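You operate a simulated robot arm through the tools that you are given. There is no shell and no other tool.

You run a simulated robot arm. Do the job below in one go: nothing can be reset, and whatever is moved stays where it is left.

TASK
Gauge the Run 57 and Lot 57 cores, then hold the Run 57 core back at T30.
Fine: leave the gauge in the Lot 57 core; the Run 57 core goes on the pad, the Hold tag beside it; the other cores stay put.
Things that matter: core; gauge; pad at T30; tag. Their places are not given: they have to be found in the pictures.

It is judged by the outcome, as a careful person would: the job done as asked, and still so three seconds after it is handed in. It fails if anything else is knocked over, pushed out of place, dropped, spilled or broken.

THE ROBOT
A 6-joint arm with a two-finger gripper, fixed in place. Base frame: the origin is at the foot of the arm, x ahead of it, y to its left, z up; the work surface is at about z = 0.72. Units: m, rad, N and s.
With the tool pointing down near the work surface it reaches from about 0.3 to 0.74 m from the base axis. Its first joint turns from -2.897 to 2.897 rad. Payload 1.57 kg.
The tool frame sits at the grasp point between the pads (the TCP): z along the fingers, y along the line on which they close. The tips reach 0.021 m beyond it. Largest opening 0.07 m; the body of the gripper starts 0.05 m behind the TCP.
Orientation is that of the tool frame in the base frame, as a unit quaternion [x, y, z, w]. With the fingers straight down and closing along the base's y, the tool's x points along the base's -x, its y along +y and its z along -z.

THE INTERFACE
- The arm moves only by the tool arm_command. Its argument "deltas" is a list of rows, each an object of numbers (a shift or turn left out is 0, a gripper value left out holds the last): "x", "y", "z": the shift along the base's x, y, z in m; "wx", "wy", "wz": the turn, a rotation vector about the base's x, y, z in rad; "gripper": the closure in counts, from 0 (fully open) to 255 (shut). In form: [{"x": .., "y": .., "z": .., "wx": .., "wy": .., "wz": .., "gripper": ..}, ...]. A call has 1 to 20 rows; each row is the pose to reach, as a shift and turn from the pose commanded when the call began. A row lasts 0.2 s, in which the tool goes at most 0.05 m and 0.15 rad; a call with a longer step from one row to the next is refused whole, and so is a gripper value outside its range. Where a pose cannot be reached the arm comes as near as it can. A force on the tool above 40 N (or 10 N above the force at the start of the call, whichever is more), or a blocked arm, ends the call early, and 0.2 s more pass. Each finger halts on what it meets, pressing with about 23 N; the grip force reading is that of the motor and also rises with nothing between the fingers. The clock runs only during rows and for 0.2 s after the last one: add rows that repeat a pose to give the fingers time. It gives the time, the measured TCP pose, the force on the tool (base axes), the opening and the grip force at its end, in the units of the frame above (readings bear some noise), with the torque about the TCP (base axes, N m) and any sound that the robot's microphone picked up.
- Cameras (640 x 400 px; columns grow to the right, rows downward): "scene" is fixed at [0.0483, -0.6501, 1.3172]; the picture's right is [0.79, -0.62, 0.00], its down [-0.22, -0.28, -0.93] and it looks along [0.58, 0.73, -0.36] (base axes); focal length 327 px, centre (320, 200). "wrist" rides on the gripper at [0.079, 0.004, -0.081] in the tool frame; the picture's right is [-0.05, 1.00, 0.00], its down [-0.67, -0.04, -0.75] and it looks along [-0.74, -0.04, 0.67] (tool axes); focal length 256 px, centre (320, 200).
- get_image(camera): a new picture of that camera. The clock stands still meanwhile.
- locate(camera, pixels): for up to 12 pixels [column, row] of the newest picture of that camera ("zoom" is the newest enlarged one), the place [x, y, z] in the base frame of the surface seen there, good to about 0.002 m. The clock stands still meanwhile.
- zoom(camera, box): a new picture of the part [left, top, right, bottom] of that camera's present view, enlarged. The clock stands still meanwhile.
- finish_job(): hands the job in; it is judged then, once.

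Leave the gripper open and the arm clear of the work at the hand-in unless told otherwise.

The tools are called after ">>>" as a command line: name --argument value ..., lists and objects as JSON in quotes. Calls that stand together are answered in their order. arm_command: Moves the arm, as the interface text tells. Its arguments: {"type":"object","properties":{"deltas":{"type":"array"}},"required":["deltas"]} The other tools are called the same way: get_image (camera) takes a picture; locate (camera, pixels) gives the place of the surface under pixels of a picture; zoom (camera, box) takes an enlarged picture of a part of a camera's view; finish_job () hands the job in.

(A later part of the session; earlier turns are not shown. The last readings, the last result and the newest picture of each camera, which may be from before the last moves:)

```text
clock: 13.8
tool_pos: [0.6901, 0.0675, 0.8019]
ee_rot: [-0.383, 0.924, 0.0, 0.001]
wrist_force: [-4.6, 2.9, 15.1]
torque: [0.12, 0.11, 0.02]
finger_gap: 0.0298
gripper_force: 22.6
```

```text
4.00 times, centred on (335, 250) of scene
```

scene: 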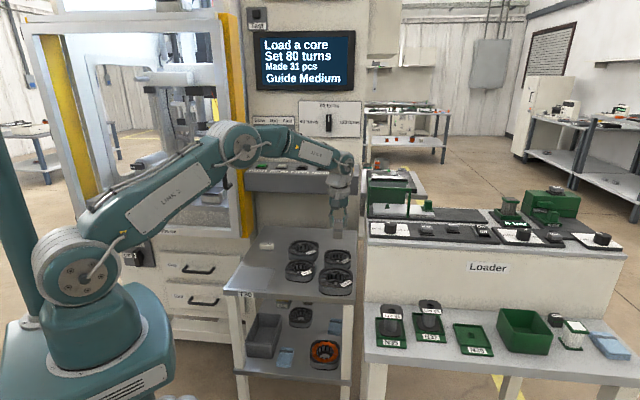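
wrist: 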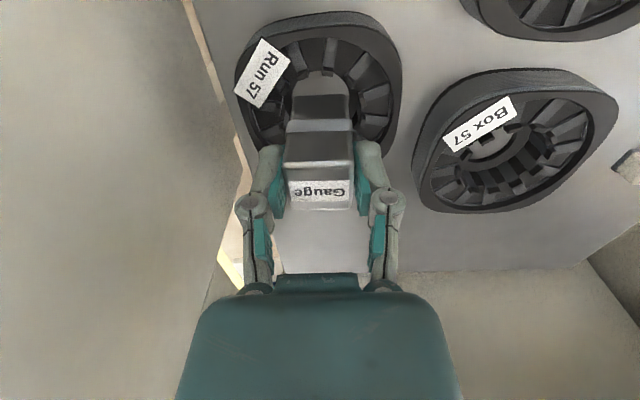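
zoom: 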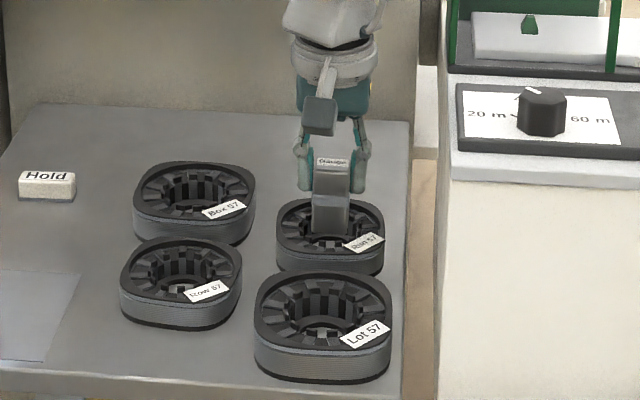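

There's a 15 N upward force: the foot has touched something around z 0.741, perhaps a lug. I look closer before going on.

>>> zoom --camera "wrist" --box '[235, 10, 405, 150]'

>>> zoom --camera "scene" --box '[310, 235, 365, 275]'

```text
2.86 times, centred on (320, 80) of wrist
```

zoom: 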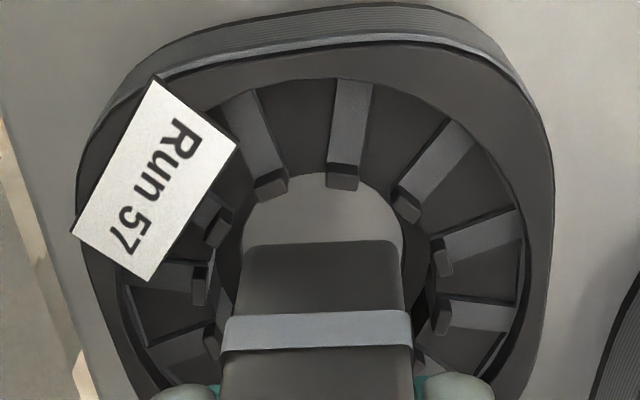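

```text
10.00 times, centred on (338, 255) of scene
```

zoom: 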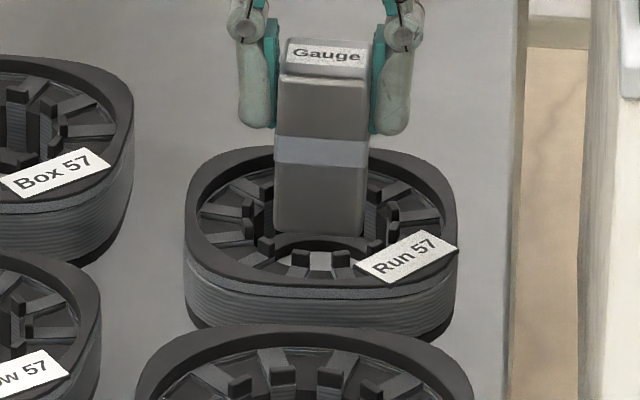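

I measure the gaps between the gauge's foot and the surrounding lugs in this wrist picture.

>>> zoom --camera "wrist" --box '[235, 10, 405, 150]'

>>> locate --camera "zoom" --pixels '[[343, 172], [343, 188], [270, 186], [405, 212], [320, 250], [250, 250], [390, 250], [320, 238], [440, 260], [445, 318], [198, 290], [208, 345]]'

```text
2.86 times, centred on (320, 80) of wrist
```

zoom: 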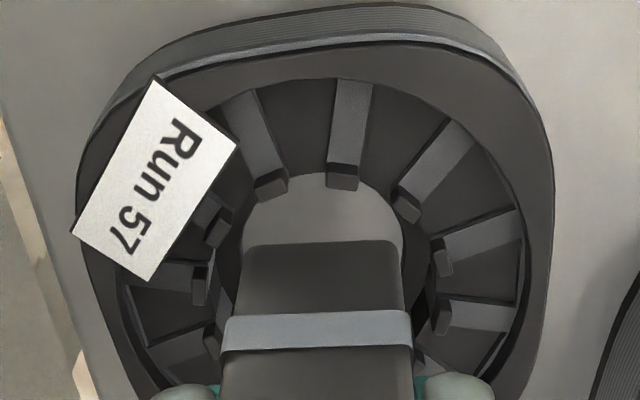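

```text
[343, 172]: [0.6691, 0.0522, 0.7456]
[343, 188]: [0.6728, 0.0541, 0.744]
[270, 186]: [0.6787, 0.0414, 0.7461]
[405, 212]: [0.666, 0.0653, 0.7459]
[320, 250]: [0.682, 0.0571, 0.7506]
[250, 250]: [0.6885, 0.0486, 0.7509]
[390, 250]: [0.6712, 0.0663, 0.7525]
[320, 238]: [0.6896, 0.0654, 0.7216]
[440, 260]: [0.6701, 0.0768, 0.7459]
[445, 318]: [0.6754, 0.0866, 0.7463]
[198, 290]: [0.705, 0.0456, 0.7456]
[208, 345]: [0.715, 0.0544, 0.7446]
```

By eye the foot has 4–7 mm gaps to the lugs, yet something touches. I'll back up 10 mm and check the free reading, then feel for it again.

>>> arm_command --deltas '[{"z": 0.01}, {"z": 0.01}, {"z": 0.01}]'

>>> zoom --camera "wrist" --box '[235, 10, 405, 220]'

>>> zoom --camera "scene" --box '[310, 215, 365, 275]'

```text
clock: 14.6
tool_pos: [0.6893, 0.0678, 0.8103]
ee_rot: [-0.383, 0.924, 0.0, 0.0]
wrist_force: [0.4, -0.3, -2.0]
torque: [-0.01, -0.02, 0.0]
finger_gap: 0.0298
gripper_force: 23.2
```

```text
1.90 times, centred on (320, 115) of wrist
```

zoom: 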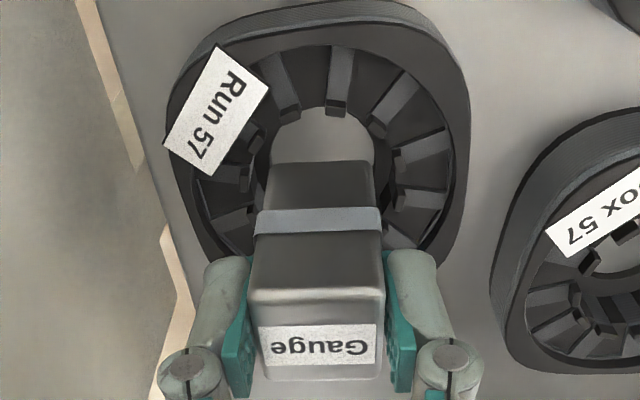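

```text
6.67 times, centred on (338, 245) of scene
```

zoom: 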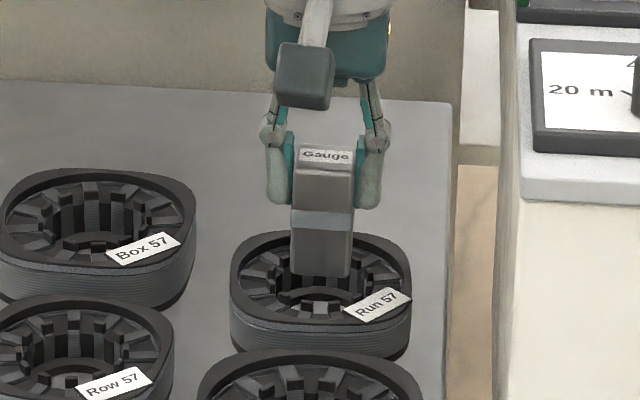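

Free reading is about -2 N (the gauge's weight). I'll compare the gauge and the bore in the scene camera with measured points.

>>> locate --camera "zoom" --pixels '[[322, 272], [295, 268], [347, 270], [322, 240], [322, 216], [322, 190], [325, 150], [300, 168], [353, 168], [300, 140], [352, 145], [320, 230]]'

>>> zoom --camera "scene" --box '[318, 235, 362, 275]'

>>> locate --camera "zoom" --pixels '[[120, 90], [200, 90], [300, 90], [330, 300], [130, 250], [450, 100], [260, 262], [320, 262], [215, 215], [210, 180], [410, 180], [400, 130]]'

```text
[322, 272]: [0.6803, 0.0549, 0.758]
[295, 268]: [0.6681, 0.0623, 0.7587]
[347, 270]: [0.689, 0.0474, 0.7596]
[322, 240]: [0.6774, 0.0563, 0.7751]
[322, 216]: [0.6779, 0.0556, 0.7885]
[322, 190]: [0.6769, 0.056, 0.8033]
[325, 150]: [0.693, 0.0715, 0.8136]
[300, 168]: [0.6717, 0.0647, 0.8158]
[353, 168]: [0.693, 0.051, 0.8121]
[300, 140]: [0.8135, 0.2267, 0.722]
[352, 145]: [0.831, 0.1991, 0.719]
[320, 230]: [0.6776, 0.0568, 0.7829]
```

```text
10.00 times, centred on (340, 255) of scene
```

zoom: 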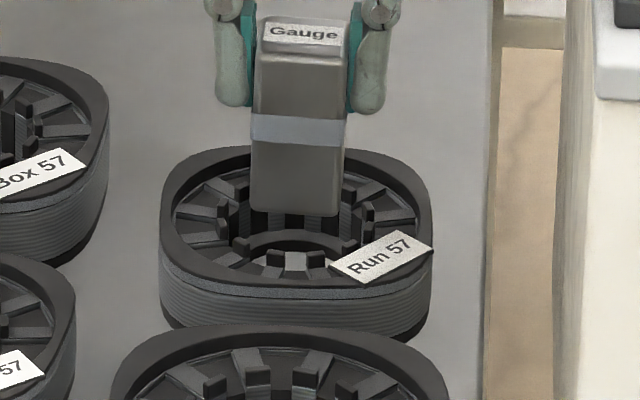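

```text
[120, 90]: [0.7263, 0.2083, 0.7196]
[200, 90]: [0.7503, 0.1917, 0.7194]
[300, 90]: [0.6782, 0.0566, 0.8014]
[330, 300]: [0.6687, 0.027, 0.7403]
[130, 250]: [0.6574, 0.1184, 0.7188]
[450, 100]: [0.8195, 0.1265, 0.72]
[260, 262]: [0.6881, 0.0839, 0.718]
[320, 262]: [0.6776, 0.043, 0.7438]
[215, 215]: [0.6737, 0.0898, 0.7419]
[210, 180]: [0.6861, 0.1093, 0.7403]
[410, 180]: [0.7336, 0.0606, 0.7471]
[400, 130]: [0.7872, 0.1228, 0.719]
```

The gauge slid about 6 mm up in the grip: its foot is at TCP −0.055, so it met the lug tops at z≈0.747. Its square corners point straight at four teeth. Turning it about 13° sets the corners over the slots and gives far more room. I do that, nudge 1 mm in −x, and lower gently to 0.795.

>>> arm_command --deltas '[{"x": -0.001, "y": 0, "z": 0.003, "wz": -0.115}, {"x": -0.001, "y": 0, "z": 0.003, "wz": -0.23}, {"x": -0.001, "y": 0, "z": 0.0, "wz": -0.23}, {"x": -0.001, "y": 0, "z": -0.005, "wz": -0.23}, {"x": -0.001, "y": 0, "z": -0.01, "wz": -0.23}, {"x": -0.001, "y": 0, "z": -0.012, "wz": -0.23}]'

>>> get_image --camera "wrist"

```text
clock: 16.0
tool_pos: [0.6908, 0.0677, 0.8021]
ee_rot: [-0.274, 0.962, 0.0, 0.002]
wrist_force: [1.3, 2.4, 15.0]
torque: [0.11, 0.12, -0.03]
finger_gap: 0.0294
gripper_force: 23.3
```

```text
taken
```

wrist: 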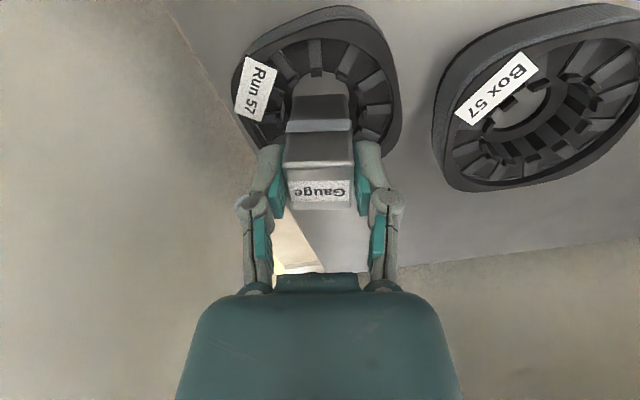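

Still 15 N at the same height. I zoom in to see where the foot sits now.

>>> zoom --camera "wrist" --box '[235, 5, 405, 115]'

>>> locate --camera "zoom" --pixels '[[320, 345], [250, 340], [400, 330], [320, 320], [300, 255], [355, 180], [205, 270], [225, 210], [440, 200], [490, 270], [320, 230], [480, 340]]'

>>> zoom --camera "scene" --box '[318, 225, 362, 275]'

```text
3.64 times, centred on (320, 60) of wrist
```

zoom: 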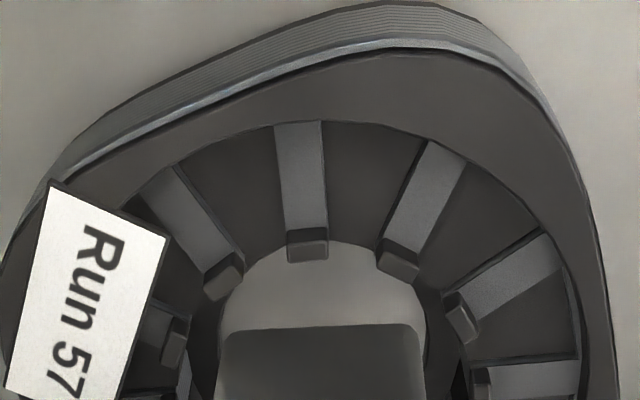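

```text
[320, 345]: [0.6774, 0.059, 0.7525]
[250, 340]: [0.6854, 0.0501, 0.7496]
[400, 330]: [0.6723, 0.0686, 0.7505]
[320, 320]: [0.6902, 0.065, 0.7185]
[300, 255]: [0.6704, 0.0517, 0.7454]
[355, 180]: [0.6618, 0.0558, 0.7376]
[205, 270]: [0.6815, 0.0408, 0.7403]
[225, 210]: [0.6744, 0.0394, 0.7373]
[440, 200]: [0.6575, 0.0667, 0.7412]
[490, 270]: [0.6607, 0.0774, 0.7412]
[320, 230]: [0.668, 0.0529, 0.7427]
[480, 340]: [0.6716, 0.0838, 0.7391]
```

```text
8.00 times, centred on (340, 250) of scene
```

zoom: 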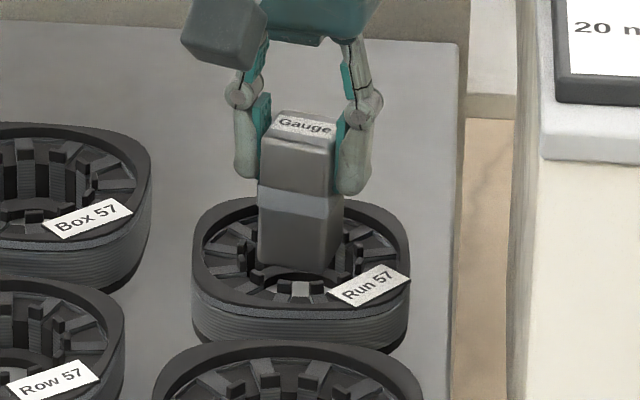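

I measure the gauge's top and foot heights now, to see whether it slid again, and which way the contact lies.

>>> locate --camera "zoom" --pixels '[[270, 145], [325, 152], [300, 143], [300, 130], [262, 255], [325, 268], [295, 262], [295, 190], [295, 213], [340, 245], [245, 262], [252, 280]]'

>>> zoom --camera "scene" --box '[322, 240, 358, 270]'

```text
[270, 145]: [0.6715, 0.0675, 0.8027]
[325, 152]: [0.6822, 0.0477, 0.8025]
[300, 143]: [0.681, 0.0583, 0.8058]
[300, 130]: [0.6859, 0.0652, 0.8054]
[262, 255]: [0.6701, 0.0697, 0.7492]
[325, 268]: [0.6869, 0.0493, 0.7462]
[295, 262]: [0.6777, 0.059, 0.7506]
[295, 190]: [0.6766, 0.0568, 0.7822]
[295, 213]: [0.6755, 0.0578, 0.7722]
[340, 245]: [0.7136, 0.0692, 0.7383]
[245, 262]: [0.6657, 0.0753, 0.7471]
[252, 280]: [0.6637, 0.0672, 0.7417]
```

```text
13.33 times, centred on (340, 255) of scene
```

zoom: 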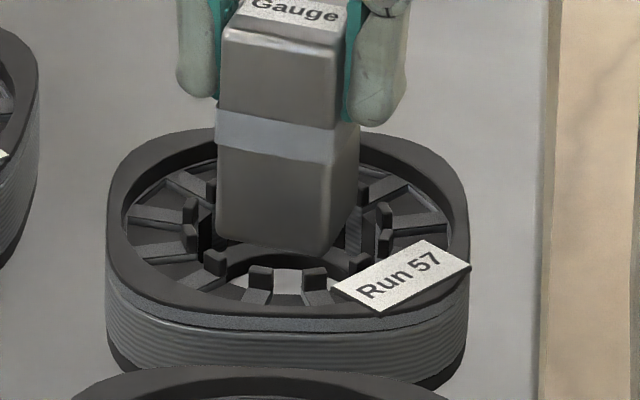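

The foot rests right at the lug-top level (0.7465) and the contact point flips from +x to −x with a 1 mm shift, so it is nearly centred but a tight fit. I'll lift, centre at (0.690,0.0673), turn a further 6° so the corners point to other spots, and probe lightly.

>>> arm_command --deltas '[{"x": 0.0005, "y": 0.0003, "z": 0.008, "wz": 0}, {"x": 0.0005, "y": 0.0003, "z": 0.008, "wz": -0.11}, {"x": 0.0005, "y": 0.0003, "z": 0.005, "wz": -0.11}, {"x": 0.0005, "y": 0.0003, "z": 0.003, "wz": -0.11}, {"x": 0.0005, "y": 0.0003, "z": 0.001, "wz": -0.11}, {"x": 0.0005, "y": 0.0003, "z": 0.001, "wz": -0.11}]'

```text
clock: 17.4
tool_pos: [0.6883, 0.0673, 0.8007]
ee_rot: [-0.22, 0.975, 0.0, 0.0]
wrist_force: [-4.7, -0.8, 6.5]
torque: [-0.14, 0.22, -0.12]
finger_gap: 0.0296
gripper_force: 22.9
```

Force is now lower (6.5 N) and the foot is ~1.5 mm lower, with a sideways push toward −x. I follow that push: lift slightly, shift −1.5 mm in x, +1 mm in y, and probe again.

>>> arm_command --deltas '[{"z": 0.006}, {"x": -0.0015, "y": 0.001, "z": 0.006}, {"x": -0.0015, "y": 0.001, "z": 0.003}, {"x": -0.0015, "y": 0.001, "z": 0.001}, {"x": -0.0015, "y": 0.001, "z": -0.001}, {"x": -0.0015, "y": 0.001, "z": -0.001}]'

>>> zoom --camera "scene" --box '[322, 240, 358, 270]'

>>> zoom --camera "wrist" --box '[235, 5, 405, 215]'

```text
clock: 18.8
tool_pos: [0.689, 0.0667, 0.8001]
ee_rot: [-0.22, 0.976, -0.001, 0.002]
wrist_force: [0.8, -3.4, 12.2]
torque: [-0.11, -0.01, -0.1]
finger_gap: 0.0299
gripper_force: 22.8
```

```text
13.33 times, centred on (340, 255) of scene
```

zoom: 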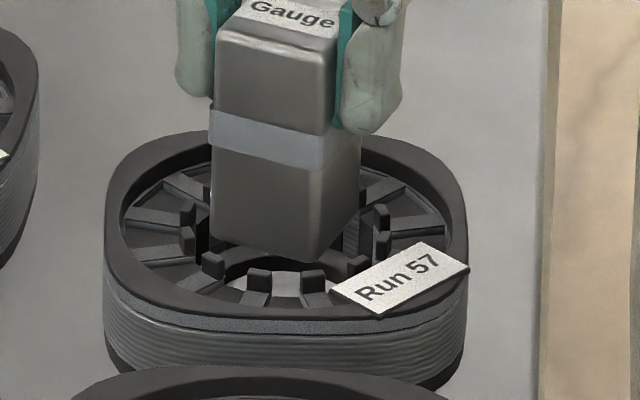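

```text
1.90 times, centred on (320, 110) of wrist
```

zoom: 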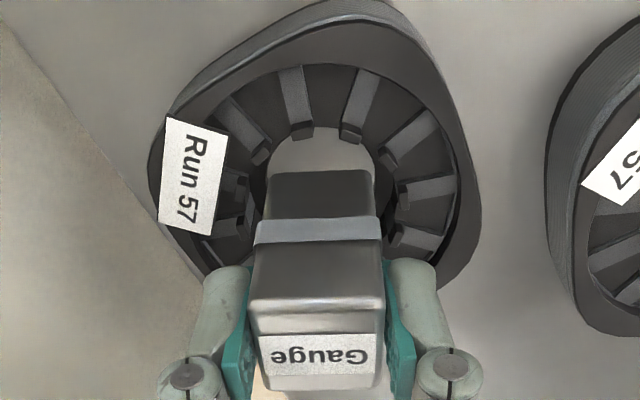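

I check the gauge's current height in the grip (top edge) and the foot again.

>>> locate --camera "zoom" --pixels '[[265, 310], [380, 305], [320, 320], [320, 345], [285, 175], [360, 172], [320, 180], [320, 168], [265, 160], [300, 135], [350, 138], [390, 160]]'

>>> zoom --camera "scene" --box '[322, 230, 358, 270]'

>>> locate --camera "zoom" --pixels '[[240, 85], [320, 105], [280, 92], [280, 80], [225, 265], [305, 292], [265, 278], [350, 270], [350, 150], [205, 265], [262, 305], [312, 305]]'

```text
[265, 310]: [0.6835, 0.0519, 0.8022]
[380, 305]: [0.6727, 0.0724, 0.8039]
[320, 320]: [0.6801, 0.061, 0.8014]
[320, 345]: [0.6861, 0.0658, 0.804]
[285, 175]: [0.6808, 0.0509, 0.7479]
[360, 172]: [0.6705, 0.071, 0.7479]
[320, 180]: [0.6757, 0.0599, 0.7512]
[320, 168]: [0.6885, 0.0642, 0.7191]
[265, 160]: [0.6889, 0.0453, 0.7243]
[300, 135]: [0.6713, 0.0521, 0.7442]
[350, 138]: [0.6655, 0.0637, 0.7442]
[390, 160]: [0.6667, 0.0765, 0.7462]
```

```text
10.00 times, centred on (340, 250) of scene
```

zoom: 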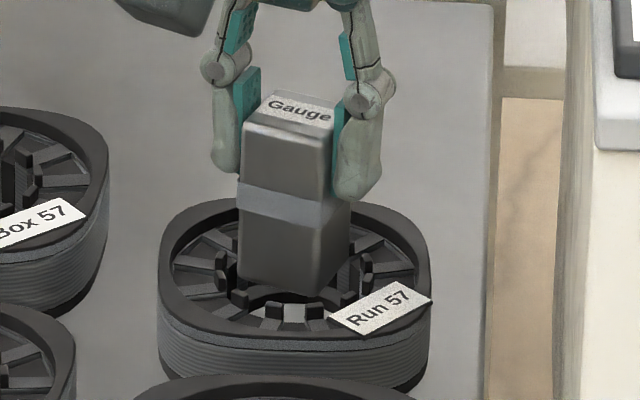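

```text
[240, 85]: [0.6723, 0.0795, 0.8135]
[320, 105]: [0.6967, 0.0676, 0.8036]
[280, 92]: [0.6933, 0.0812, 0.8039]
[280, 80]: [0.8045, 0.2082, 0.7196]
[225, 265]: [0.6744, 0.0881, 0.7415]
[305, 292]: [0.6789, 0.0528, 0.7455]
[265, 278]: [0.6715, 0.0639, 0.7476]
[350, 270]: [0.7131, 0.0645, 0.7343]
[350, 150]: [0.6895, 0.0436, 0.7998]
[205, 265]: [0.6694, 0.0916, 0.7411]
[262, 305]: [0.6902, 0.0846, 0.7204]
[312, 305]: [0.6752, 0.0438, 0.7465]
```

Re-scaling against the gauge's width, the lugs' inner faces are only ≈0.0205 m from the axis, so the corners must sit in the slots (tool yaw ≈32°) and be centred to ~1.5 mm. I return to that yaw at (0.6905,0.067) and probe lightly.

>>> arm_command --deltas '[{"z": 0.008}, {"x": 0.002, "y": -0.0013, "z": 0.008, "wz": 0.115}, {"x": 0.002, "y": -0.0013, "z": 0.005, "wz": 0.115}, {"x": 0.002, "y": -0.0013, "z": 0.002, "wz": 0.115}, {"x": 0.002, "y": -0.0013, "z": 0.0, "wz": 0.115}, {"x": 0.002, "y": -0.0013, "z": 0.0, "wz": 0.115}]'

```text
clock: 20.2
tool_pos: [0.69, 0.0683, 0.7986]
ee_rot: [-0.277, 0.961, 0.0, 0.001]
wrist_force: [-8.4, 2.3, 14.5]
torque: [0.05, 0.25, -0.03]
finger_gap: 0.0296
gripper_force: 23.1
```

Now the contact is on the +x side (push −8 N in x), so the centre lies between the two tries. I probe at x 0.6897, y 0.0677.

>>> arm_command --deltas '[{"z": 0.006}, {"x": -0.0008, "y": 0.0007, "z": 0.006}, {"x": -0.0008, "y": 0.0007, "z": 0.003}, {"x": -0.0008, "y": 0.0007, "z": 0.001}, {"x": -0.0008, "y": 0.0007, "z": -0.001}, {"x": -0.0008, "y": 0.0007, "z": -0.001}]'

```text
clock: 21.6
tool_pos: [0.6885, 0.0671, 0.7988]
ee_rot: [-0.277, 0.961, -0.001, 0.001]
wrist_force: [-2.5, 2.3, 9.9]
torque: [0.03, 0.05, -0.07]
finger_gap: 0.0301
gripper_force: 22.7
```

Smaller force; contact is now toward (+x, −y). I shift 0.6 mm toward (−x, +y) and probe again.

>>> arm_command --deltas '[{"z": 0.006}, {"x": -0.0006, "y": 0.0008, "z": 0.006}, {"x": -0.0006, "y": 0.0008, "z": 0.003}, {"x": -0.0006, "y": 0.0008, "z": 0.001}, {"x": -0.0006, "y": 0.0008, "z": -0.001}, {"x": -0.0006, "y": 0.0008, "z": -0.001}]'

>>> zoom --camera "wrist" --box '[235, 5, 405, 215]'

>>> zoom --camera "scene" --box '[322, 235, 358, 270]'

```text
clock: 23.0
tool_pos: [0.6892, 0.0679, 0.7991]
ee_rot: [-0.276, 0.961, 0.001, 0.002]
wrist_force: [1.3, 0.9, 15.3]
torque: [0.04, -0.02, -0.02]
finger_gap: 0.03
gripper_force: 22.8
```

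```text
1.90 times, centred on (320, 110) of wrist
```

zoom: 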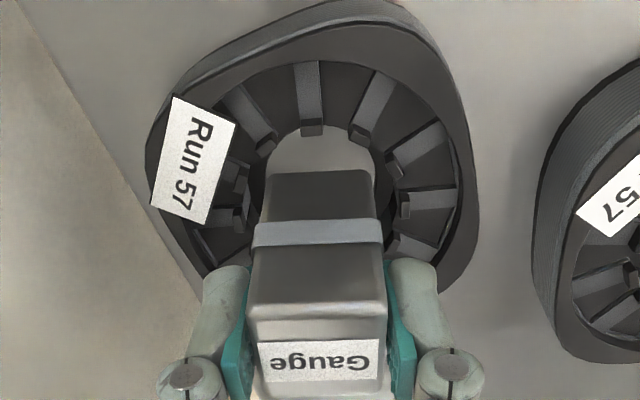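

```text
11.43 times, centred on (340, 252) of scene
```

zoom: 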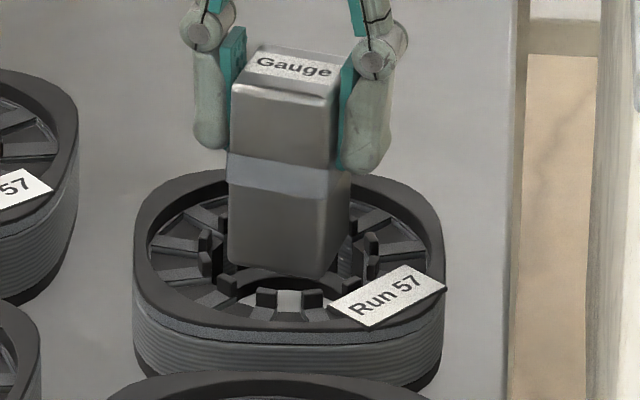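

Contact is now balanced (no sideways push) yet the foot still doesn't drop in, so it is blocked evenly all round. I check the foot's height and whether the gauge slid in the grip.

>>> locate --camera "zoom" --pixels '[[240, 88], [325, 98], [280, 92], [280, 78], [240, 258], [315, 270], [280, 262], [207, 238], [218, 282], [265, 293], [371, 240], [350, 300]]'

>>> zoom --camera "wrist" --box '[255, 50, 385, 130]'

>>> locate --camera "zoom" --pixels '[[300, 240], [230, 250], [400, 245], [320, 210], [320, 330], [320, 350], [175, 235], [460, 230], [290, 120], [385, 130], [150, 320], [480, 310]]'

```text
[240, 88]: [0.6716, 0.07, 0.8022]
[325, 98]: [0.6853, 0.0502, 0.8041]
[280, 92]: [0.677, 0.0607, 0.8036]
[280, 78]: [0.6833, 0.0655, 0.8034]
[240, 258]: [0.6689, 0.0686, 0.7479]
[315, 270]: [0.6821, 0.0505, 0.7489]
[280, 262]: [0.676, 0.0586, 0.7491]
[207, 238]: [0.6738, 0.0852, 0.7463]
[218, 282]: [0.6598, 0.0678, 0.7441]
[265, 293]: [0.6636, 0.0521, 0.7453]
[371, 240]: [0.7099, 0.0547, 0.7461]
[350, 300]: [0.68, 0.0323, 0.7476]
```

```text
4.92 times, centred on (320, 90) of wrist
```

zoom: 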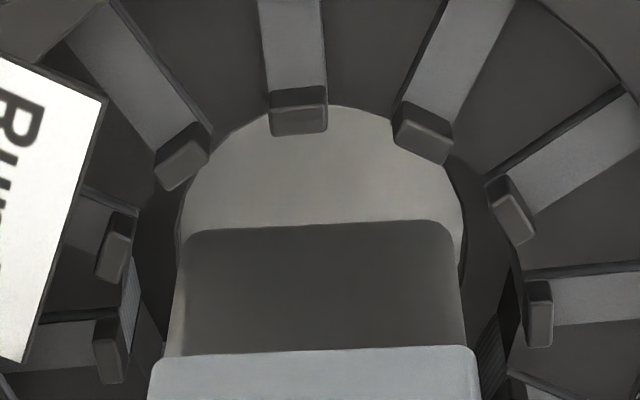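

```text
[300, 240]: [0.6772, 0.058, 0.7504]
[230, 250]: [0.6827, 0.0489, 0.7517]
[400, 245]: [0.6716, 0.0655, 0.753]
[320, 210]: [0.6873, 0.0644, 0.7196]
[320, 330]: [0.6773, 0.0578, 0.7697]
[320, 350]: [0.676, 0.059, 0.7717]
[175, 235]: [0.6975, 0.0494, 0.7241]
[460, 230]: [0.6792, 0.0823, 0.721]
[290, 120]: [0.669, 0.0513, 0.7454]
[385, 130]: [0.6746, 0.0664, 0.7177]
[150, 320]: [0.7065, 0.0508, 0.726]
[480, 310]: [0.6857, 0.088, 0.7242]
```

The visible gaps to the lugs are 4–9 mm, yet it's blocked evenly, so the effective opening may be squarer than it looks. The balanced centre is ≈(0.6891,0.0684); my first aligned try was 1.8 mm off that. I lift, turn back so the gauge's sides are parallel to the core's sides (yaw ≈47°), and probe at the balanced centre.

>>> arm_command --deltas '[{"z": 0.01}, {"z": 0.01, "wz": 0.13}, {"z": 0.01, "wz": 0.26}, {"z": 0.007, "wz": 0.26}, {"z": 0.004, "wz": 0.26}, {"z": 0.002, "wz": 0.26}, {"z": 0.001, "wz": 0.26}, {"z": 0.001, "wz": 0.26}]'

```text
clock: 24.8
tool_pos: [0.6894, 0.0682, 0.7985]
ee_rot: [-0.399, 0.917, -0.001, 0.0]
wrist_force: [-6.1, -0.1, 14.1]
torque: [0.05, 0.1, -0.02]
finger_gap: 0.0299
gripper_force: 22.9
```

Contact is at the +x corner with a −x push. I shift −1 mm in x and probe again at this yaw.

>>> arm_command --deltas '[{"z": 0.006}, {"x": -0.001, "z": 0.006}, {"x": -0.001, "z": 0.003}, {"x": -0.001, "z": 0.001}, {"x": -0.001, "z": -0.0005}, {"x": -0.001, "z": -0.0005}]'

```text
clock: 26.2
tool_pos: [0.6891, 0.0667, 0.7997]
ee_rot: [-0.398, 0.917, 0.0, 0.002]
wrist_force: [1.0, 2.2, 14.3]
torque: [0.09, 0.01, -0.05]
finger_gap: 0.0296
gripper_force: 23.1
```

Blocked again though centred and aligned, so this gauge does not go into the Run 57 bore at any angle tried. I'll lift off and see whether it enters the Lot 57 bore, which tells whether Run is simply undersized. I go above Lot at (0.602,−0.027), foot at ~0.805.

>>> arm_command --deltas '[{"z": 0.02}, {"z": 0.05}, {"z": 0.075}, {"x": -0.03, "y": -0.033, "z": 0.08}, {"x": -0.06, "y": -0.066, "z": 0.08}, {"x": -0.0861, "y": -0.0955, "z": 0.08}, {"x": -0.0861, "y": -0.0955, "z": 0.08}, {"x": -0.0861, "y": -0.0955, "z": 0.08}]'

>>> get_image --camera "wrist"

>>> get_image --camera "scene"

```text
clock: 28.0
tool_pos: [0.6017, -0.0289, 0.8767]
ee_rot: [-0.399, 0.917, 0.001, 0.0]
wrist_force: [-0.4, -0.5, -3.3]
torque: [0.01, -0.02, 0.01]
finger_gap: 0.0296
gripper_force: 23.0
```

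```text
taken
```

wrist: 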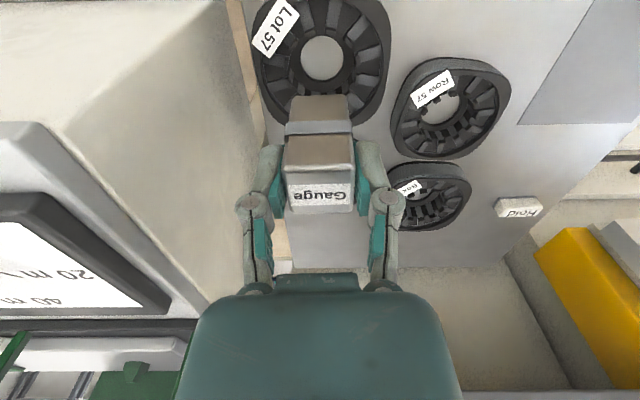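

```text
taken
```

scene: 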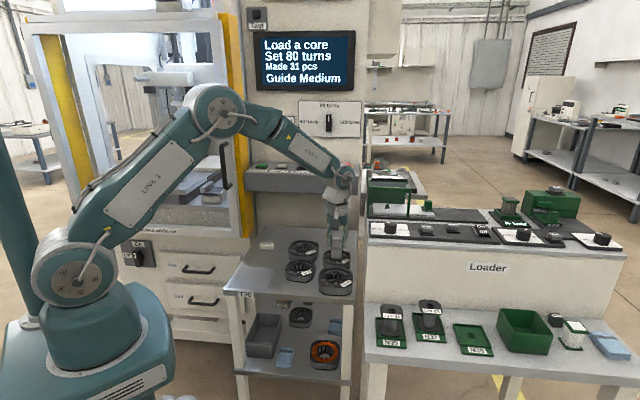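

Over Lot 57 now; its bore is visible at (322,58). I zoom and measure the hole and lugs, and view Run for any displacement.

>>> zoom --camera "wrist" --box '[250, 0, 394, 115]'

>>> locate --camera "wrist" --pixels '[[303, 58], [341, 57], [321, 38], [323, 79], [308, 44], [336, 44], [309, 73], [337, 73], [258, 70], [386, 60], [300, 10], [340, 5]]'

>>> zoom --camera "scene" --box '[280, 225, 365, 305]'

```text
3.48 times, centred on (322, 58) of wrist
```

zoom: 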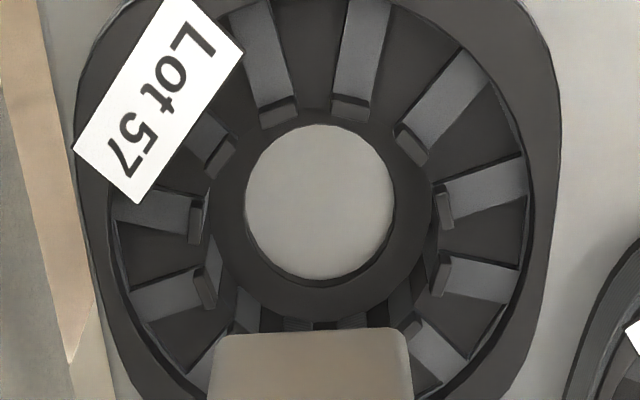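

```text
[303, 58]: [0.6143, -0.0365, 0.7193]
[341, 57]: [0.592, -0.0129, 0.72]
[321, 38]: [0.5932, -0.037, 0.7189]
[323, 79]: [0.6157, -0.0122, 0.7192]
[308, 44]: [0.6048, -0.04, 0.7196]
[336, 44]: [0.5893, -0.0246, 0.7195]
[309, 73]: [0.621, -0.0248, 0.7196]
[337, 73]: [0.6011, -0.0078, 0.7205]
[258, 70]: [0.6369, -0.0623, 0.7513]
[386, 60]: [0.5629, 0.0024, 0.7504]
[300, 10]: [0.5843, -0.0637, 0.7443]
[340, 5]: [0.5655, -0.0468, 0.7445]
```

```text
5.00 times, centred on (322, 265) of scene
```

zoom: 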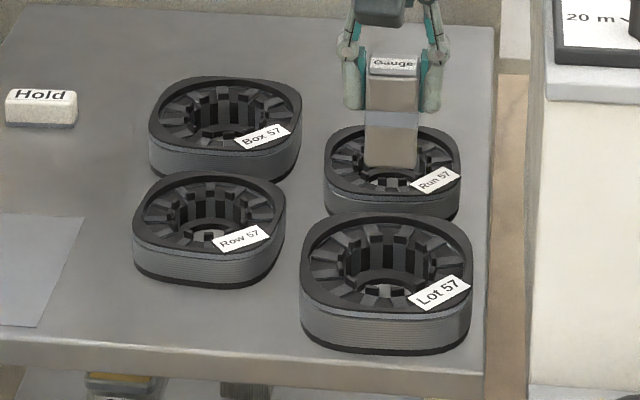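

Lot's bore is wider (lug radius ≈0.025). Using the same correction found over Run, I shift (−0.8, +3) mm and lower until the foot should be ~2–3 mm below the lug tops, checking force.

>>> arm_command --deltas '[{"x": -0.0008, "y": 0.003, "z": -0.02}, {"x": -0.0008, "y": 0.003, "z": -0.045}, {"x": -0.0008, "y": 0.003, "z": -0.06}, {"x": -0.0008, "y": 0.003, "z": -0.068}, {"x": -0.0008, "y": 0.003, "z": -0.072}, {"x": -0.0008, "y": 0.003, "z": -0.075}, {"x": -0.0008, "y": 0.003, "z": -0.075}]'

>>> zoom --camera "wrist" --box '[235, 5, 405, 215]'

```text
clock: 29.6
tool_pos: [0.6007, -0.0255, 0.8024]
ee_rot: [-0.399, 0.917, 0.0, 0.001]
wrist_force: [2.6, -0.2, 2.1]
torque: [0.02, -0.04, 0.04]
finger_gap: 0.0299
gripper_force: 22.4
```

```text
1.90 times, centred on (320, 110) of wrist
```

zoom: 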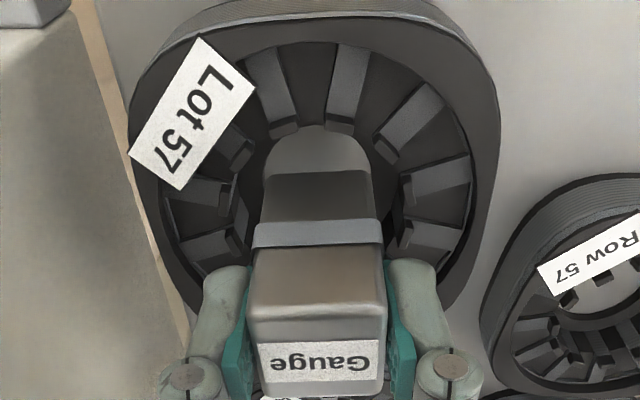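

Light touch: push of +3 N in x means the −x corner touches. I shift +1.2 mm in x and go 3 mm lower.

>>> arm_command --deltas '[{"z": 0.003}, {"x": 0.0012, "z": 0.003}, {"x": 0.0012, "z": 0.0}, {"x": 0.0012, "z": -0.002}, {"x": 0.0012, "z": -0.003}, {"x": 0.0012, "z": -0.003}]'

```text
clock: 31.0
tool_pos: [0.6026, -0.0245, 0.8012]
ee_rot: [-0.398, 0.917, -0.001, 0.001]
wrist_force: [3.4, 4.0, 16.0]
torque: [0.05, 0.0, -0.01]
finger_gap: 0.03
gripper_force: 23.2
```

Contact is now on the (−x,−y) side. I shift (+1.3, +1.3) mm and probe again lightly.

>>> arm_command --deltas '[{"z": 0.006}, {"x": 0.0013, "y": 0.0013, "z": 0.006}, {"x": 0.0013, "y": 0.0013, "z": 0.003}, {"x": 0.0013, "y": 0.0013, "z": 0.001}, {"x": 0.0013, "y": 0.0013, "z": 0.0}, {"x": 0.0013, "y": 0.0013, "z": 0.0}]'

```text
clock: 32.4
tool_pos: [0.603, -0.0232, 0.8002]
ee_rot: [-0.399, 0.917, 0.001, 0.001]
wrist_force: [-7.8, -1.3, 14.8]
torque: [-0.01, 0.18, 0.01]
finger_gap: 0.0299
gripper_force: 22.9
```

Contact swings to the +x side, so Lot is also a close fit. I check the pictures for the foot's depth and any tilt of the gauge.

>>> zoom --camera "scene" --box '[315, 235, 360, 285]'

>>> locate --camera "zoom" --pixels '[[260, 105], [330, 108], [295, 100], [295, 85], [262, 200], [330, 205], [295, 205], [295, 230], [265, 245], [328, 248], [295, 252], [240, 240]]'

>>> zoom --camera "wrist" --box '[245, 30, 395, 130]'

```text
8.00 times, centred on (338, 260) of scene
```

zoom: 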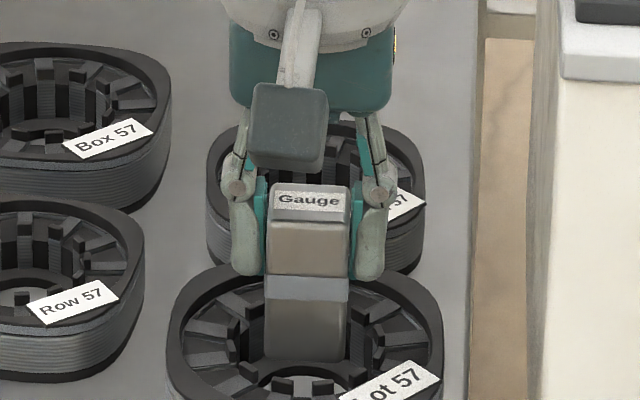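

```text
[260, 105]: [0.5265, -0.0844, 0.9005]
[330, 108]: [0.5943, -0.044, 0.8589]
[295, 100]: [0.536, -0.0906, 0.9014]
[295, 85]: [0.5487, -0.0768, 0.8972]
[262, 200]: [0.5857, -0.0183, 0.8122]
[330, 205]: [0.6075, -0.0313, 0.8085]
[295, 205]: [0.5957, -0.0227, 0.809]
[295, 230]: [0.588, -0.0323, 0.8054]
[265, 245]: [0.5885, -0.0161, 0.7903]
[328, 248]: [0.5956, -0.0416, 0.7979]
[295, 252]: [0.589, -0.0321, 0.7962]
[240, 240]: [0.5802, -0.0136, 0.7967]
```

```text
4.00 times, centred on (320, 80) of wrist
```

zoom: 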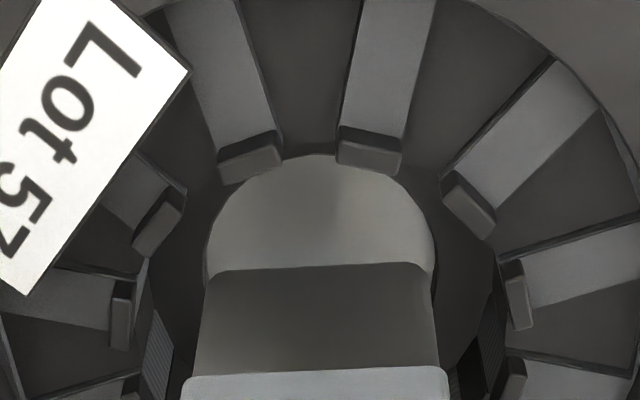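

Comparing collar and foot in the pictures, the foot actually stops level with the tooth tops in both cores (Run 0.741, Lot 0.7445), just as if the opening were a square set along the base x/y axes, which the gauge's corners would hit at the yaws tried. I'll lift and turn the gauge to yaw 0 (sides along x and y) over Lot, and probe.

>>> arm_command --deltas '[{"z": 0.012}, {"x": -0.0009, "y": -0.0006, "z": 0.012, "wz": -0.14}, {"x": -0.0009, "y": -0.0006, "z": 0.012, "wz": -0.28}, {"x": -0.0009, "y": -0.0006, "z": 0.012, "wz": -0.42}, {"x": -0.0009, "y": -0.0006, "z": 0.012, "wz": -0.56}, {"x": -0.0009, "y": -0.0006, "z": 0.012, "wz": -0.7}, {"x": -0.0009, "y": -0.0006, "z": 0.012, "wz": -0.82}, {"x": -0.0009, "y": -0.0006, "z": 0.012, "wz": -0.82}]'

>>> get_image --camera "wrist"

```text
clock: 34.2
tool_pos: [0.6028, -0.0237, 0.8116]
ee_rot: [0.001, 1.0, 0.001, 0.0]
wrist_force: [0.3, 0.1, -2.9]
torque: [0.02, 0.02, -0.03]
finger_gap: 0.0298
gripper_force: 23.0
```

```text
taken
```

wrist: 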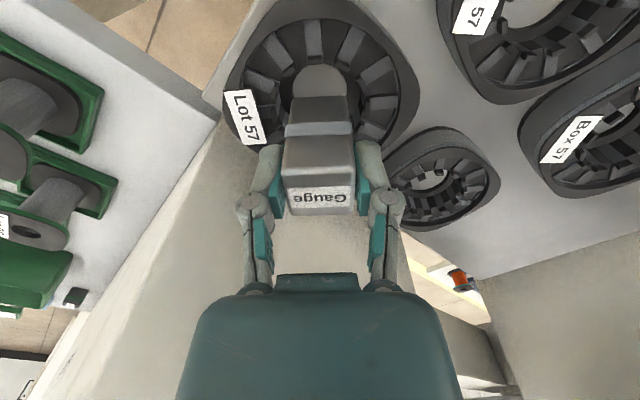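

The gauge is square to the base axes now. I lower gently to TCP 0.797 and read the force.

>>> arm_command --deltas '[{"z": -0.006}, {"z": -0.01}, {"z": -0.0125}, {"z": -0.0145}, {"z": -0.0145}]'

```text
clock: 35.4
tool_pos: [0.6031, -0.0255, 0.7969]
ee_rot: [0.0, 1.0, 0.0, 0.0]
wrist_force: [-0.3, 0.1, -1.8]
torque: [0.01, 0.01, -0.01]
finger_gap: 0.0298
gripper_force: 23.6
```

No contact: the foot is now inside Lot's bore. So the right angle is yaw 0. I'll take it out and do Run first as asked, then come back. Before that I check how high the labels stand.

>>> locate --camera "wrist" --pixels '[[228, 95], [248, 92], [262, 138], [242, 143], [245, 115], [480, 10], [600, 120], [400, 210]]'

>>> arm_command --deltas '[{"z": 0.02}, {"z": 0.05}, {"z": 0.075}, {"x": 0.03, "y": 0.032, "z": 0.075}, {"x": 0.06, "y": 0.064, "z": 0.075}, {"x": 0.0859, "y": 0.0918, "z": 0.075}, {"x": 0.0859, "y": 0.0918, "z": 0.075}]'

>>> get_image --camera "wrist"

```text
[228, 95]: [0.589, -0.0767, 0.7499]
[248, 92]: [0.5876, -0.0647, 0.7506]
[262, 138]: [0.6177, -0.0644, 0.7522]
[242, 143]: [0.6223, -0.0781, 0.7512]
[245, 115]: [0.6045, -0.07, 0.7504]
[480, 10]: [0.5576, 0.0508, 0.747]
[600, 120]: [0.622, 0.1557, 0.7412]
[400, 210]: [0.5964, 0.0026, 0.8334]
```

```text
clock: 37.0
tool_pos: [0.6884, 0.0679, 0.8711]
ee_rot: [0.0, 1.0, 0.0, 0.001]
wrist_force: [-0.1, 0.7, -2.7]
torque: [-0.02, 0.02, -0.03]
finger_gap: 0.0296
gripper_force: 23.1
```

```text
taken
```

wrist: 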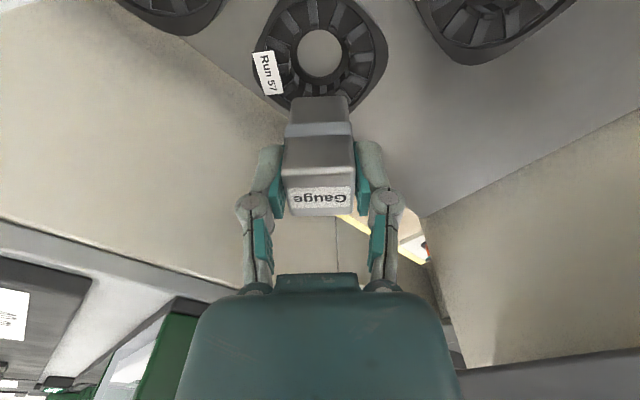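

Labels lie flat at ≈0.75, no obstacle. Over Run 57 at yaw 0 (hole at (319,52)), I lower gently to TCP 0.793, where the foot should be ~3 mm below the tooth tops.

>>> arm_command --deltas '[{"z": -0.03}, {"z": -0.055}, {"z": -0.067}, {"z": -0.073}, {"z": -0.0765}, {"z": -0.079}, {"z": -0.079}]'

```text
clock: 38.6
tool_pos: [0.6884, 0.0666, 0.7948]
ee_rot: [0.0, 1.0, 0.0, 0.001]
wrist_force: [-7.2, -2.4, 11.1]
torque: [0.12, 0.13, 0.08]
finger_gap: 0.0298
gripper_force: 22.8
```

Contact at the (+x,+y) corner only (push −7, −2 N). I back up, shift (−1.5, −1) mm and lower again.

>>> arm_command --deltas '[{"z": 0.006}, {"x": -0.0015, "y": -0.001, "z": 0.006}, {"x": -0.0015, "y": -0.001, "z": 0.003}, {"x": -0.0015, "y": -0.001, "z": 0.001}, {"x": -0.0015, "y": -0.001, "z": -0.001}, {"x": -0.0015, "y": -0.001, "z": -0.001}]'

```text
clock: 40.0
tool_pos: [0.6862, 0.0662, 0.792]
ee_rot: [0.0, 1.0, 0.0, 0.0]
wrist_force: [-0.3, -0.9, -2.5]
torque: [0.03, 0.03, 0.0]
finger_gap: 0.0299
gripper_force: 22.7
```

Free now: the foot is inside the Run bore. I keep lowering to TCP 0.783.

>>> arm_command --deltas '[{"z": -0.003}, {"z": -0.006}, {"z": -0.009}, {"z": -0.009}]'

```text
clock: 41.0
tool_pos: [0.6867, 0.0672, 0.7825]
ee_rot: [-0.001, 1.0, -0.001, 0.0]
wrist_force: [1.3, -0.2, -2.3]
torque: [-0.01, -0.08, 0.04]
finger_gap: 0.0298
gripper_force: 23.0
```

Still no vertical load. I lower further in small steps until it seats.

>>> arm_command --deltas '[{"z": -0.002}, {"z": -0.004}, {"z": -0.006}, {"z": -0.006}]'

>>> zoom --camera "scene" --box '[310, 225, 365, 280]'

>>> get_image --camera "wrist"

```text
clock: 42.0
tool_pos: [0.6868, 0.0659, 0.7766]
ee_rot: [0.0, 1.0, -0.001, 0.0]
wrist_force: [-0.1, 0.4, -2.2]
torque: [-0.01, 0.05, 0.0]
finger_gap: 0.03
gripper_force: 23.1
```

```text
7.27 times, centred on (338, 252) of scene
```

zoom: 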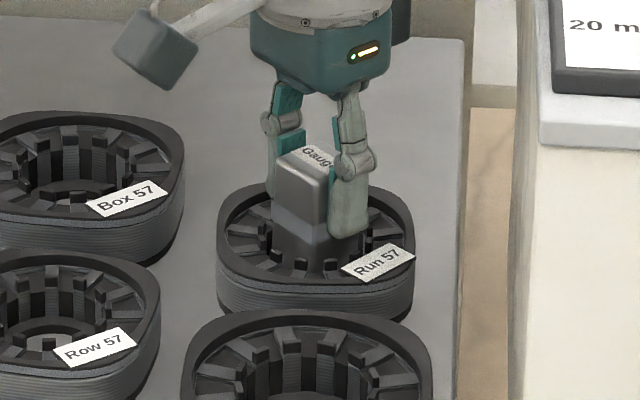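

```text
taken
```

wrist: 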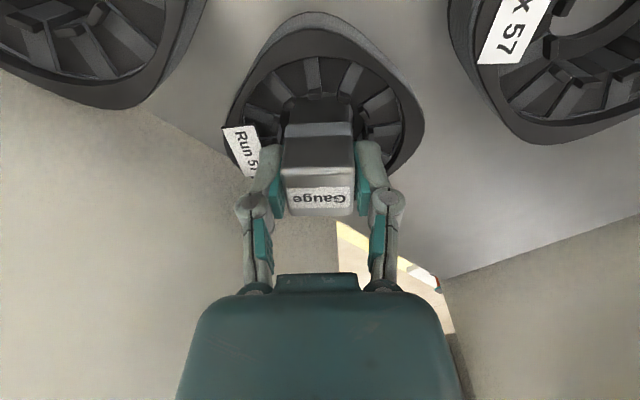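

The gauge is deep in Run's bore, collar close to the top. A few more small steps to find its seat.

>>> arm_command --deltas '[{"z": -0.0015}, {"z": -0.003}, {"z": -0.003}]'

```text
clock: 42.8
tool_pos: [0.6876, 0.0665, 0.7734]
ee_rot: [0.0, 1.0, -0.001, 0.001]
wrist_force: [0.9, 0.1, -0.9]
torque: [0.0, -0.02, 0.01]
finger_gap: 0.0297
gripper_force: 23.3
```

A hint of load (−0.9 vs −2.3 N). One more millimetre and a half.

>>> arm_command --deltas '[{"z": -0.0008}, {"z": -0.0015}, {"z": -0.0015}]'

```text
clock: 43.6
tool_pos: [0.6873, 0.0668, 0.7733]
ee_rot: [0.0, 1.0, 0.0, 0.002]
wrist_force: [1.1, 1.7, 9.4]
torque: [0.05, -0.03, 0.09]
finger_gap: 0.0297
gripper_force: 22.9
```

Seated (9.4 N up at TCP 0.7733). I ease the load, open a little so the gauge stands free in the Run bore, raise the grip 6 mm for a better hold, and look.

>>> arm_command --deltas '[{"z": 0.0015}, {"z": 0.0015, "gripper": 110}, {"z": 0.0015, "gripper": 110}, {"z": 0.0015, "gripper": 110}, {"z": 0.007, "gripper": 110}, {"z": 0.007, "gripper": 110}]'

>>> zoom --camera "scene" --box '[310, 225, 365, 280]'

>>> get_image --camera "wrist"

```text
clock: 45.0
tool_pos: [0.6867, 0.0665, 0.7803]
ee_rot: [0.0, 1.0, 0.0, 0.0]
wrist_force: [-0.1, -0.3, 0.3]
torque: [0.03, 0.0, 0.01]
finger_gap: 0.0399
gripper_force: 0.1
```

```text
7.27 times, centred on (338, 252) of scene
```

zoom: 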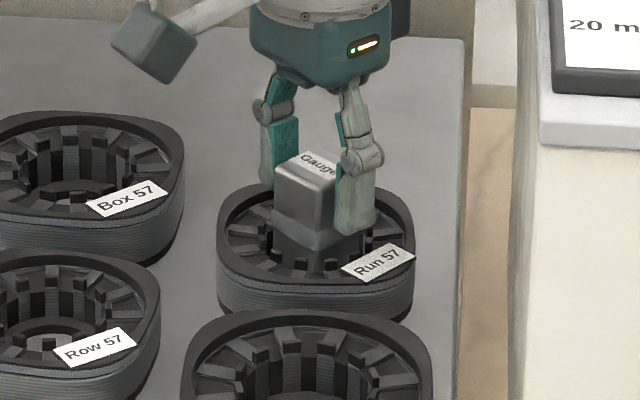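

```text
taken
```

wrist: 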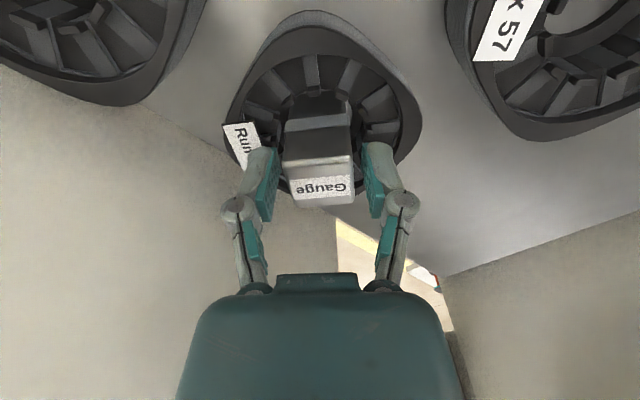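

The gauge stands upright in Run's bore. Checking its top height and that it's level before gripping again.

>>> locate --camera "wrist" --pixels '[[290, 172], [350, 170], [293, 203], [350, 200], [320, 175], [320, 204], [287, 160], [351, 158]]'

>>> arm_command --deltas '[{"gripper": 255}, {"gripper": 255}, {"gripper": 255}]'

```text
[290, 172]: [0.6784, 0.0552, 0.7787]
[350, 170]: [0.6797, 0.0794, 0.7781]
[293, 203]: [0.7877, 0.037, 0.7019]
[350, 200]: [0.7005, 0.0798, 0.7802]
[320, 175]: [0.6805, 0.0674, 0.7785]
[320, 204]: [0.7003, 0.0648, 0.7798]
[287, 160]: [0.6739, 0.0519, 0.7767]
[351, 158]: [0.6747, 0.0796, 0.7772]
```

```text
clock: 45.8
tool_pos: [0.6864, 0.0663, 0.7804]
ee_rot: [-0.001, 1.0, 0.0, 0.001]
wrist_force: [-2.4, -0.3, 6.2]
torque: [0.03, 0.1, 0.21]
finger_gap: 0.0305
gripper_force: 23.0
```

Top at 0.7788: it stands on the cart through the bore, level. Gripped again (gap 0.0305). I lift it slowly straight up out of Run.

>>> arm_command --deltas '[{"z": 0.004}, {"z": 0.01}, {"z": 0.02}, {"z": 0.02}]'

>>> zoom --camera "scene" --box '[310, 225, 365, 280]'

```text
clock: 46.8
tool_pos: [0.6872, 0.0663, 0.7987]
ee_rot: [0.0, 1.0, -0.001, 0.0]
wrist_force: [-0.1, 0.0, -2.7]
torque: [0.0, 0.0, 0.02]
finger_gap: 0.0299
gripper_force: 23.1
```

```text
7.27 times, centred on (338, 252) of scene
```

zoom: 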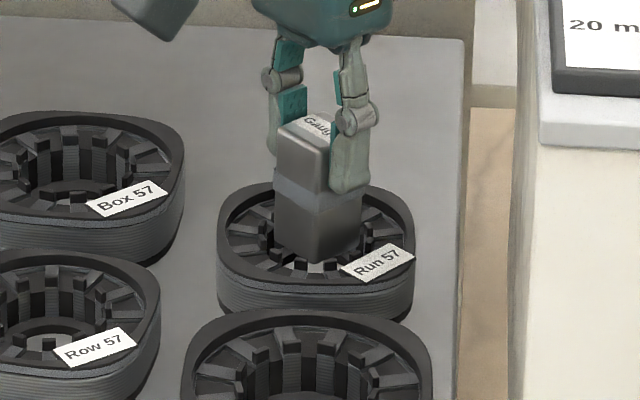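

Comes out freely. I raise it, carry it to Lot (0.6028,−0.0233) and lower it to just above the tooth tops.

>>> arm_command --deltas '[{"z": 0.03}, {"z": 0.065}, {"z": 0.075}, {"x": -0.03, "y": -0.0325, "z": 0.075}, {"x": -0.06, "y": -0.065, "z": 0.075}, {"x": -0.0844, "y": -0.0908, "z": 0.075}, {"x": -0.0844, "y": -0.0908, "z": 0.06}, {"x": -0.0844, "y": -0.0908, "z": 0.035}, {"x": -0.0844, "y": -0.0908, "z": 0.015}, {"x": -0.0844, "y": -0.0908, "z": 0.008}, {"x": -0.0844, "y": -0.0908, "z": 0.003}, {"x": -0.0844, "y": -0.0908, "z": 0.0}, {"x": -0.0844, "y": -0.0908, "z": 0.0}]'

>>> get_image --camera "wrist"

```text
clock: 49.6
tool_pos: [0.602, -0.0241, 0.7999]
ee_rot: [0.0, 1.0, 0.0, 0.001]
wrist_force: [-0.7, 0.6, -3.0]
torque: [-0.01, 0.01, -0.01]
finger_gap: 0.0299
gripper_force: 22.6
```

```text
taken
```

wrist: 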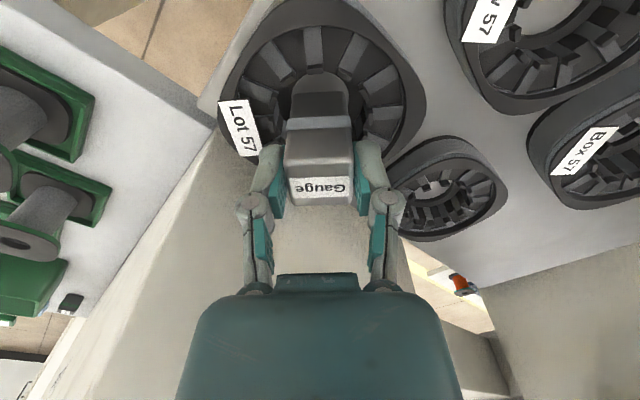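

No contact, and the foot (≈0.739) is inside Lot's bore. I lower in steps to TCP ≈0.785.

>>> arm_command --deltas '[{"z": -0.004}, {"z": -0.008}, {"z": -0.012}, {"z": -0.015}, {"z": -0.015}]'

```text
clock: 50.8
tool_pos: [0.6028, -0.0243, 0.7842]
ee_rot: [-0.001, 1.0, 0.0, 0.0]
wrist_force: [0.0, -0.1, -2.5]
torque: [-0.03, -0.02, -0.05]
finger_gap: 0.0297
gripper_force: 23.2
```

Still free. The last few millimetres to the seat (expected at TCP ≈0.7805).

>>> arm_command --deltas '[{"z": -0.0015}, {"z": -0.003}, {"z": -0.0045}, {"z": -0.0045}]'

```text
clock: 51.8
tool_pos: [0.6022, -0.0249, 0.78]
ee_rot: [0.0, 1.0, -0.001, 0.0]
wrist_force: [-0.7, -0.9, -2.7]
torque: [0.02, 0.0, -0.03]
finger_gap: 0.0297
gripper_force: 23.0
```

Nearly there; 2 mm more.

>>> arm_command --deltas '[{"z": -0.001}, {"z": -0.002}, {"z": -0.002}]'

```text
clock: 52.6
tool_pos: [0.6024, -0.0246, 0.7787]
ee_rot: [0.0, 1.0, 0.0, 0.002]
wrist_force: [-3.3, -1.4, 14.5]
torque: [0.02, 0.03, 0.06]
finger_gap: 0.0299
gripper_force: 22.6
```

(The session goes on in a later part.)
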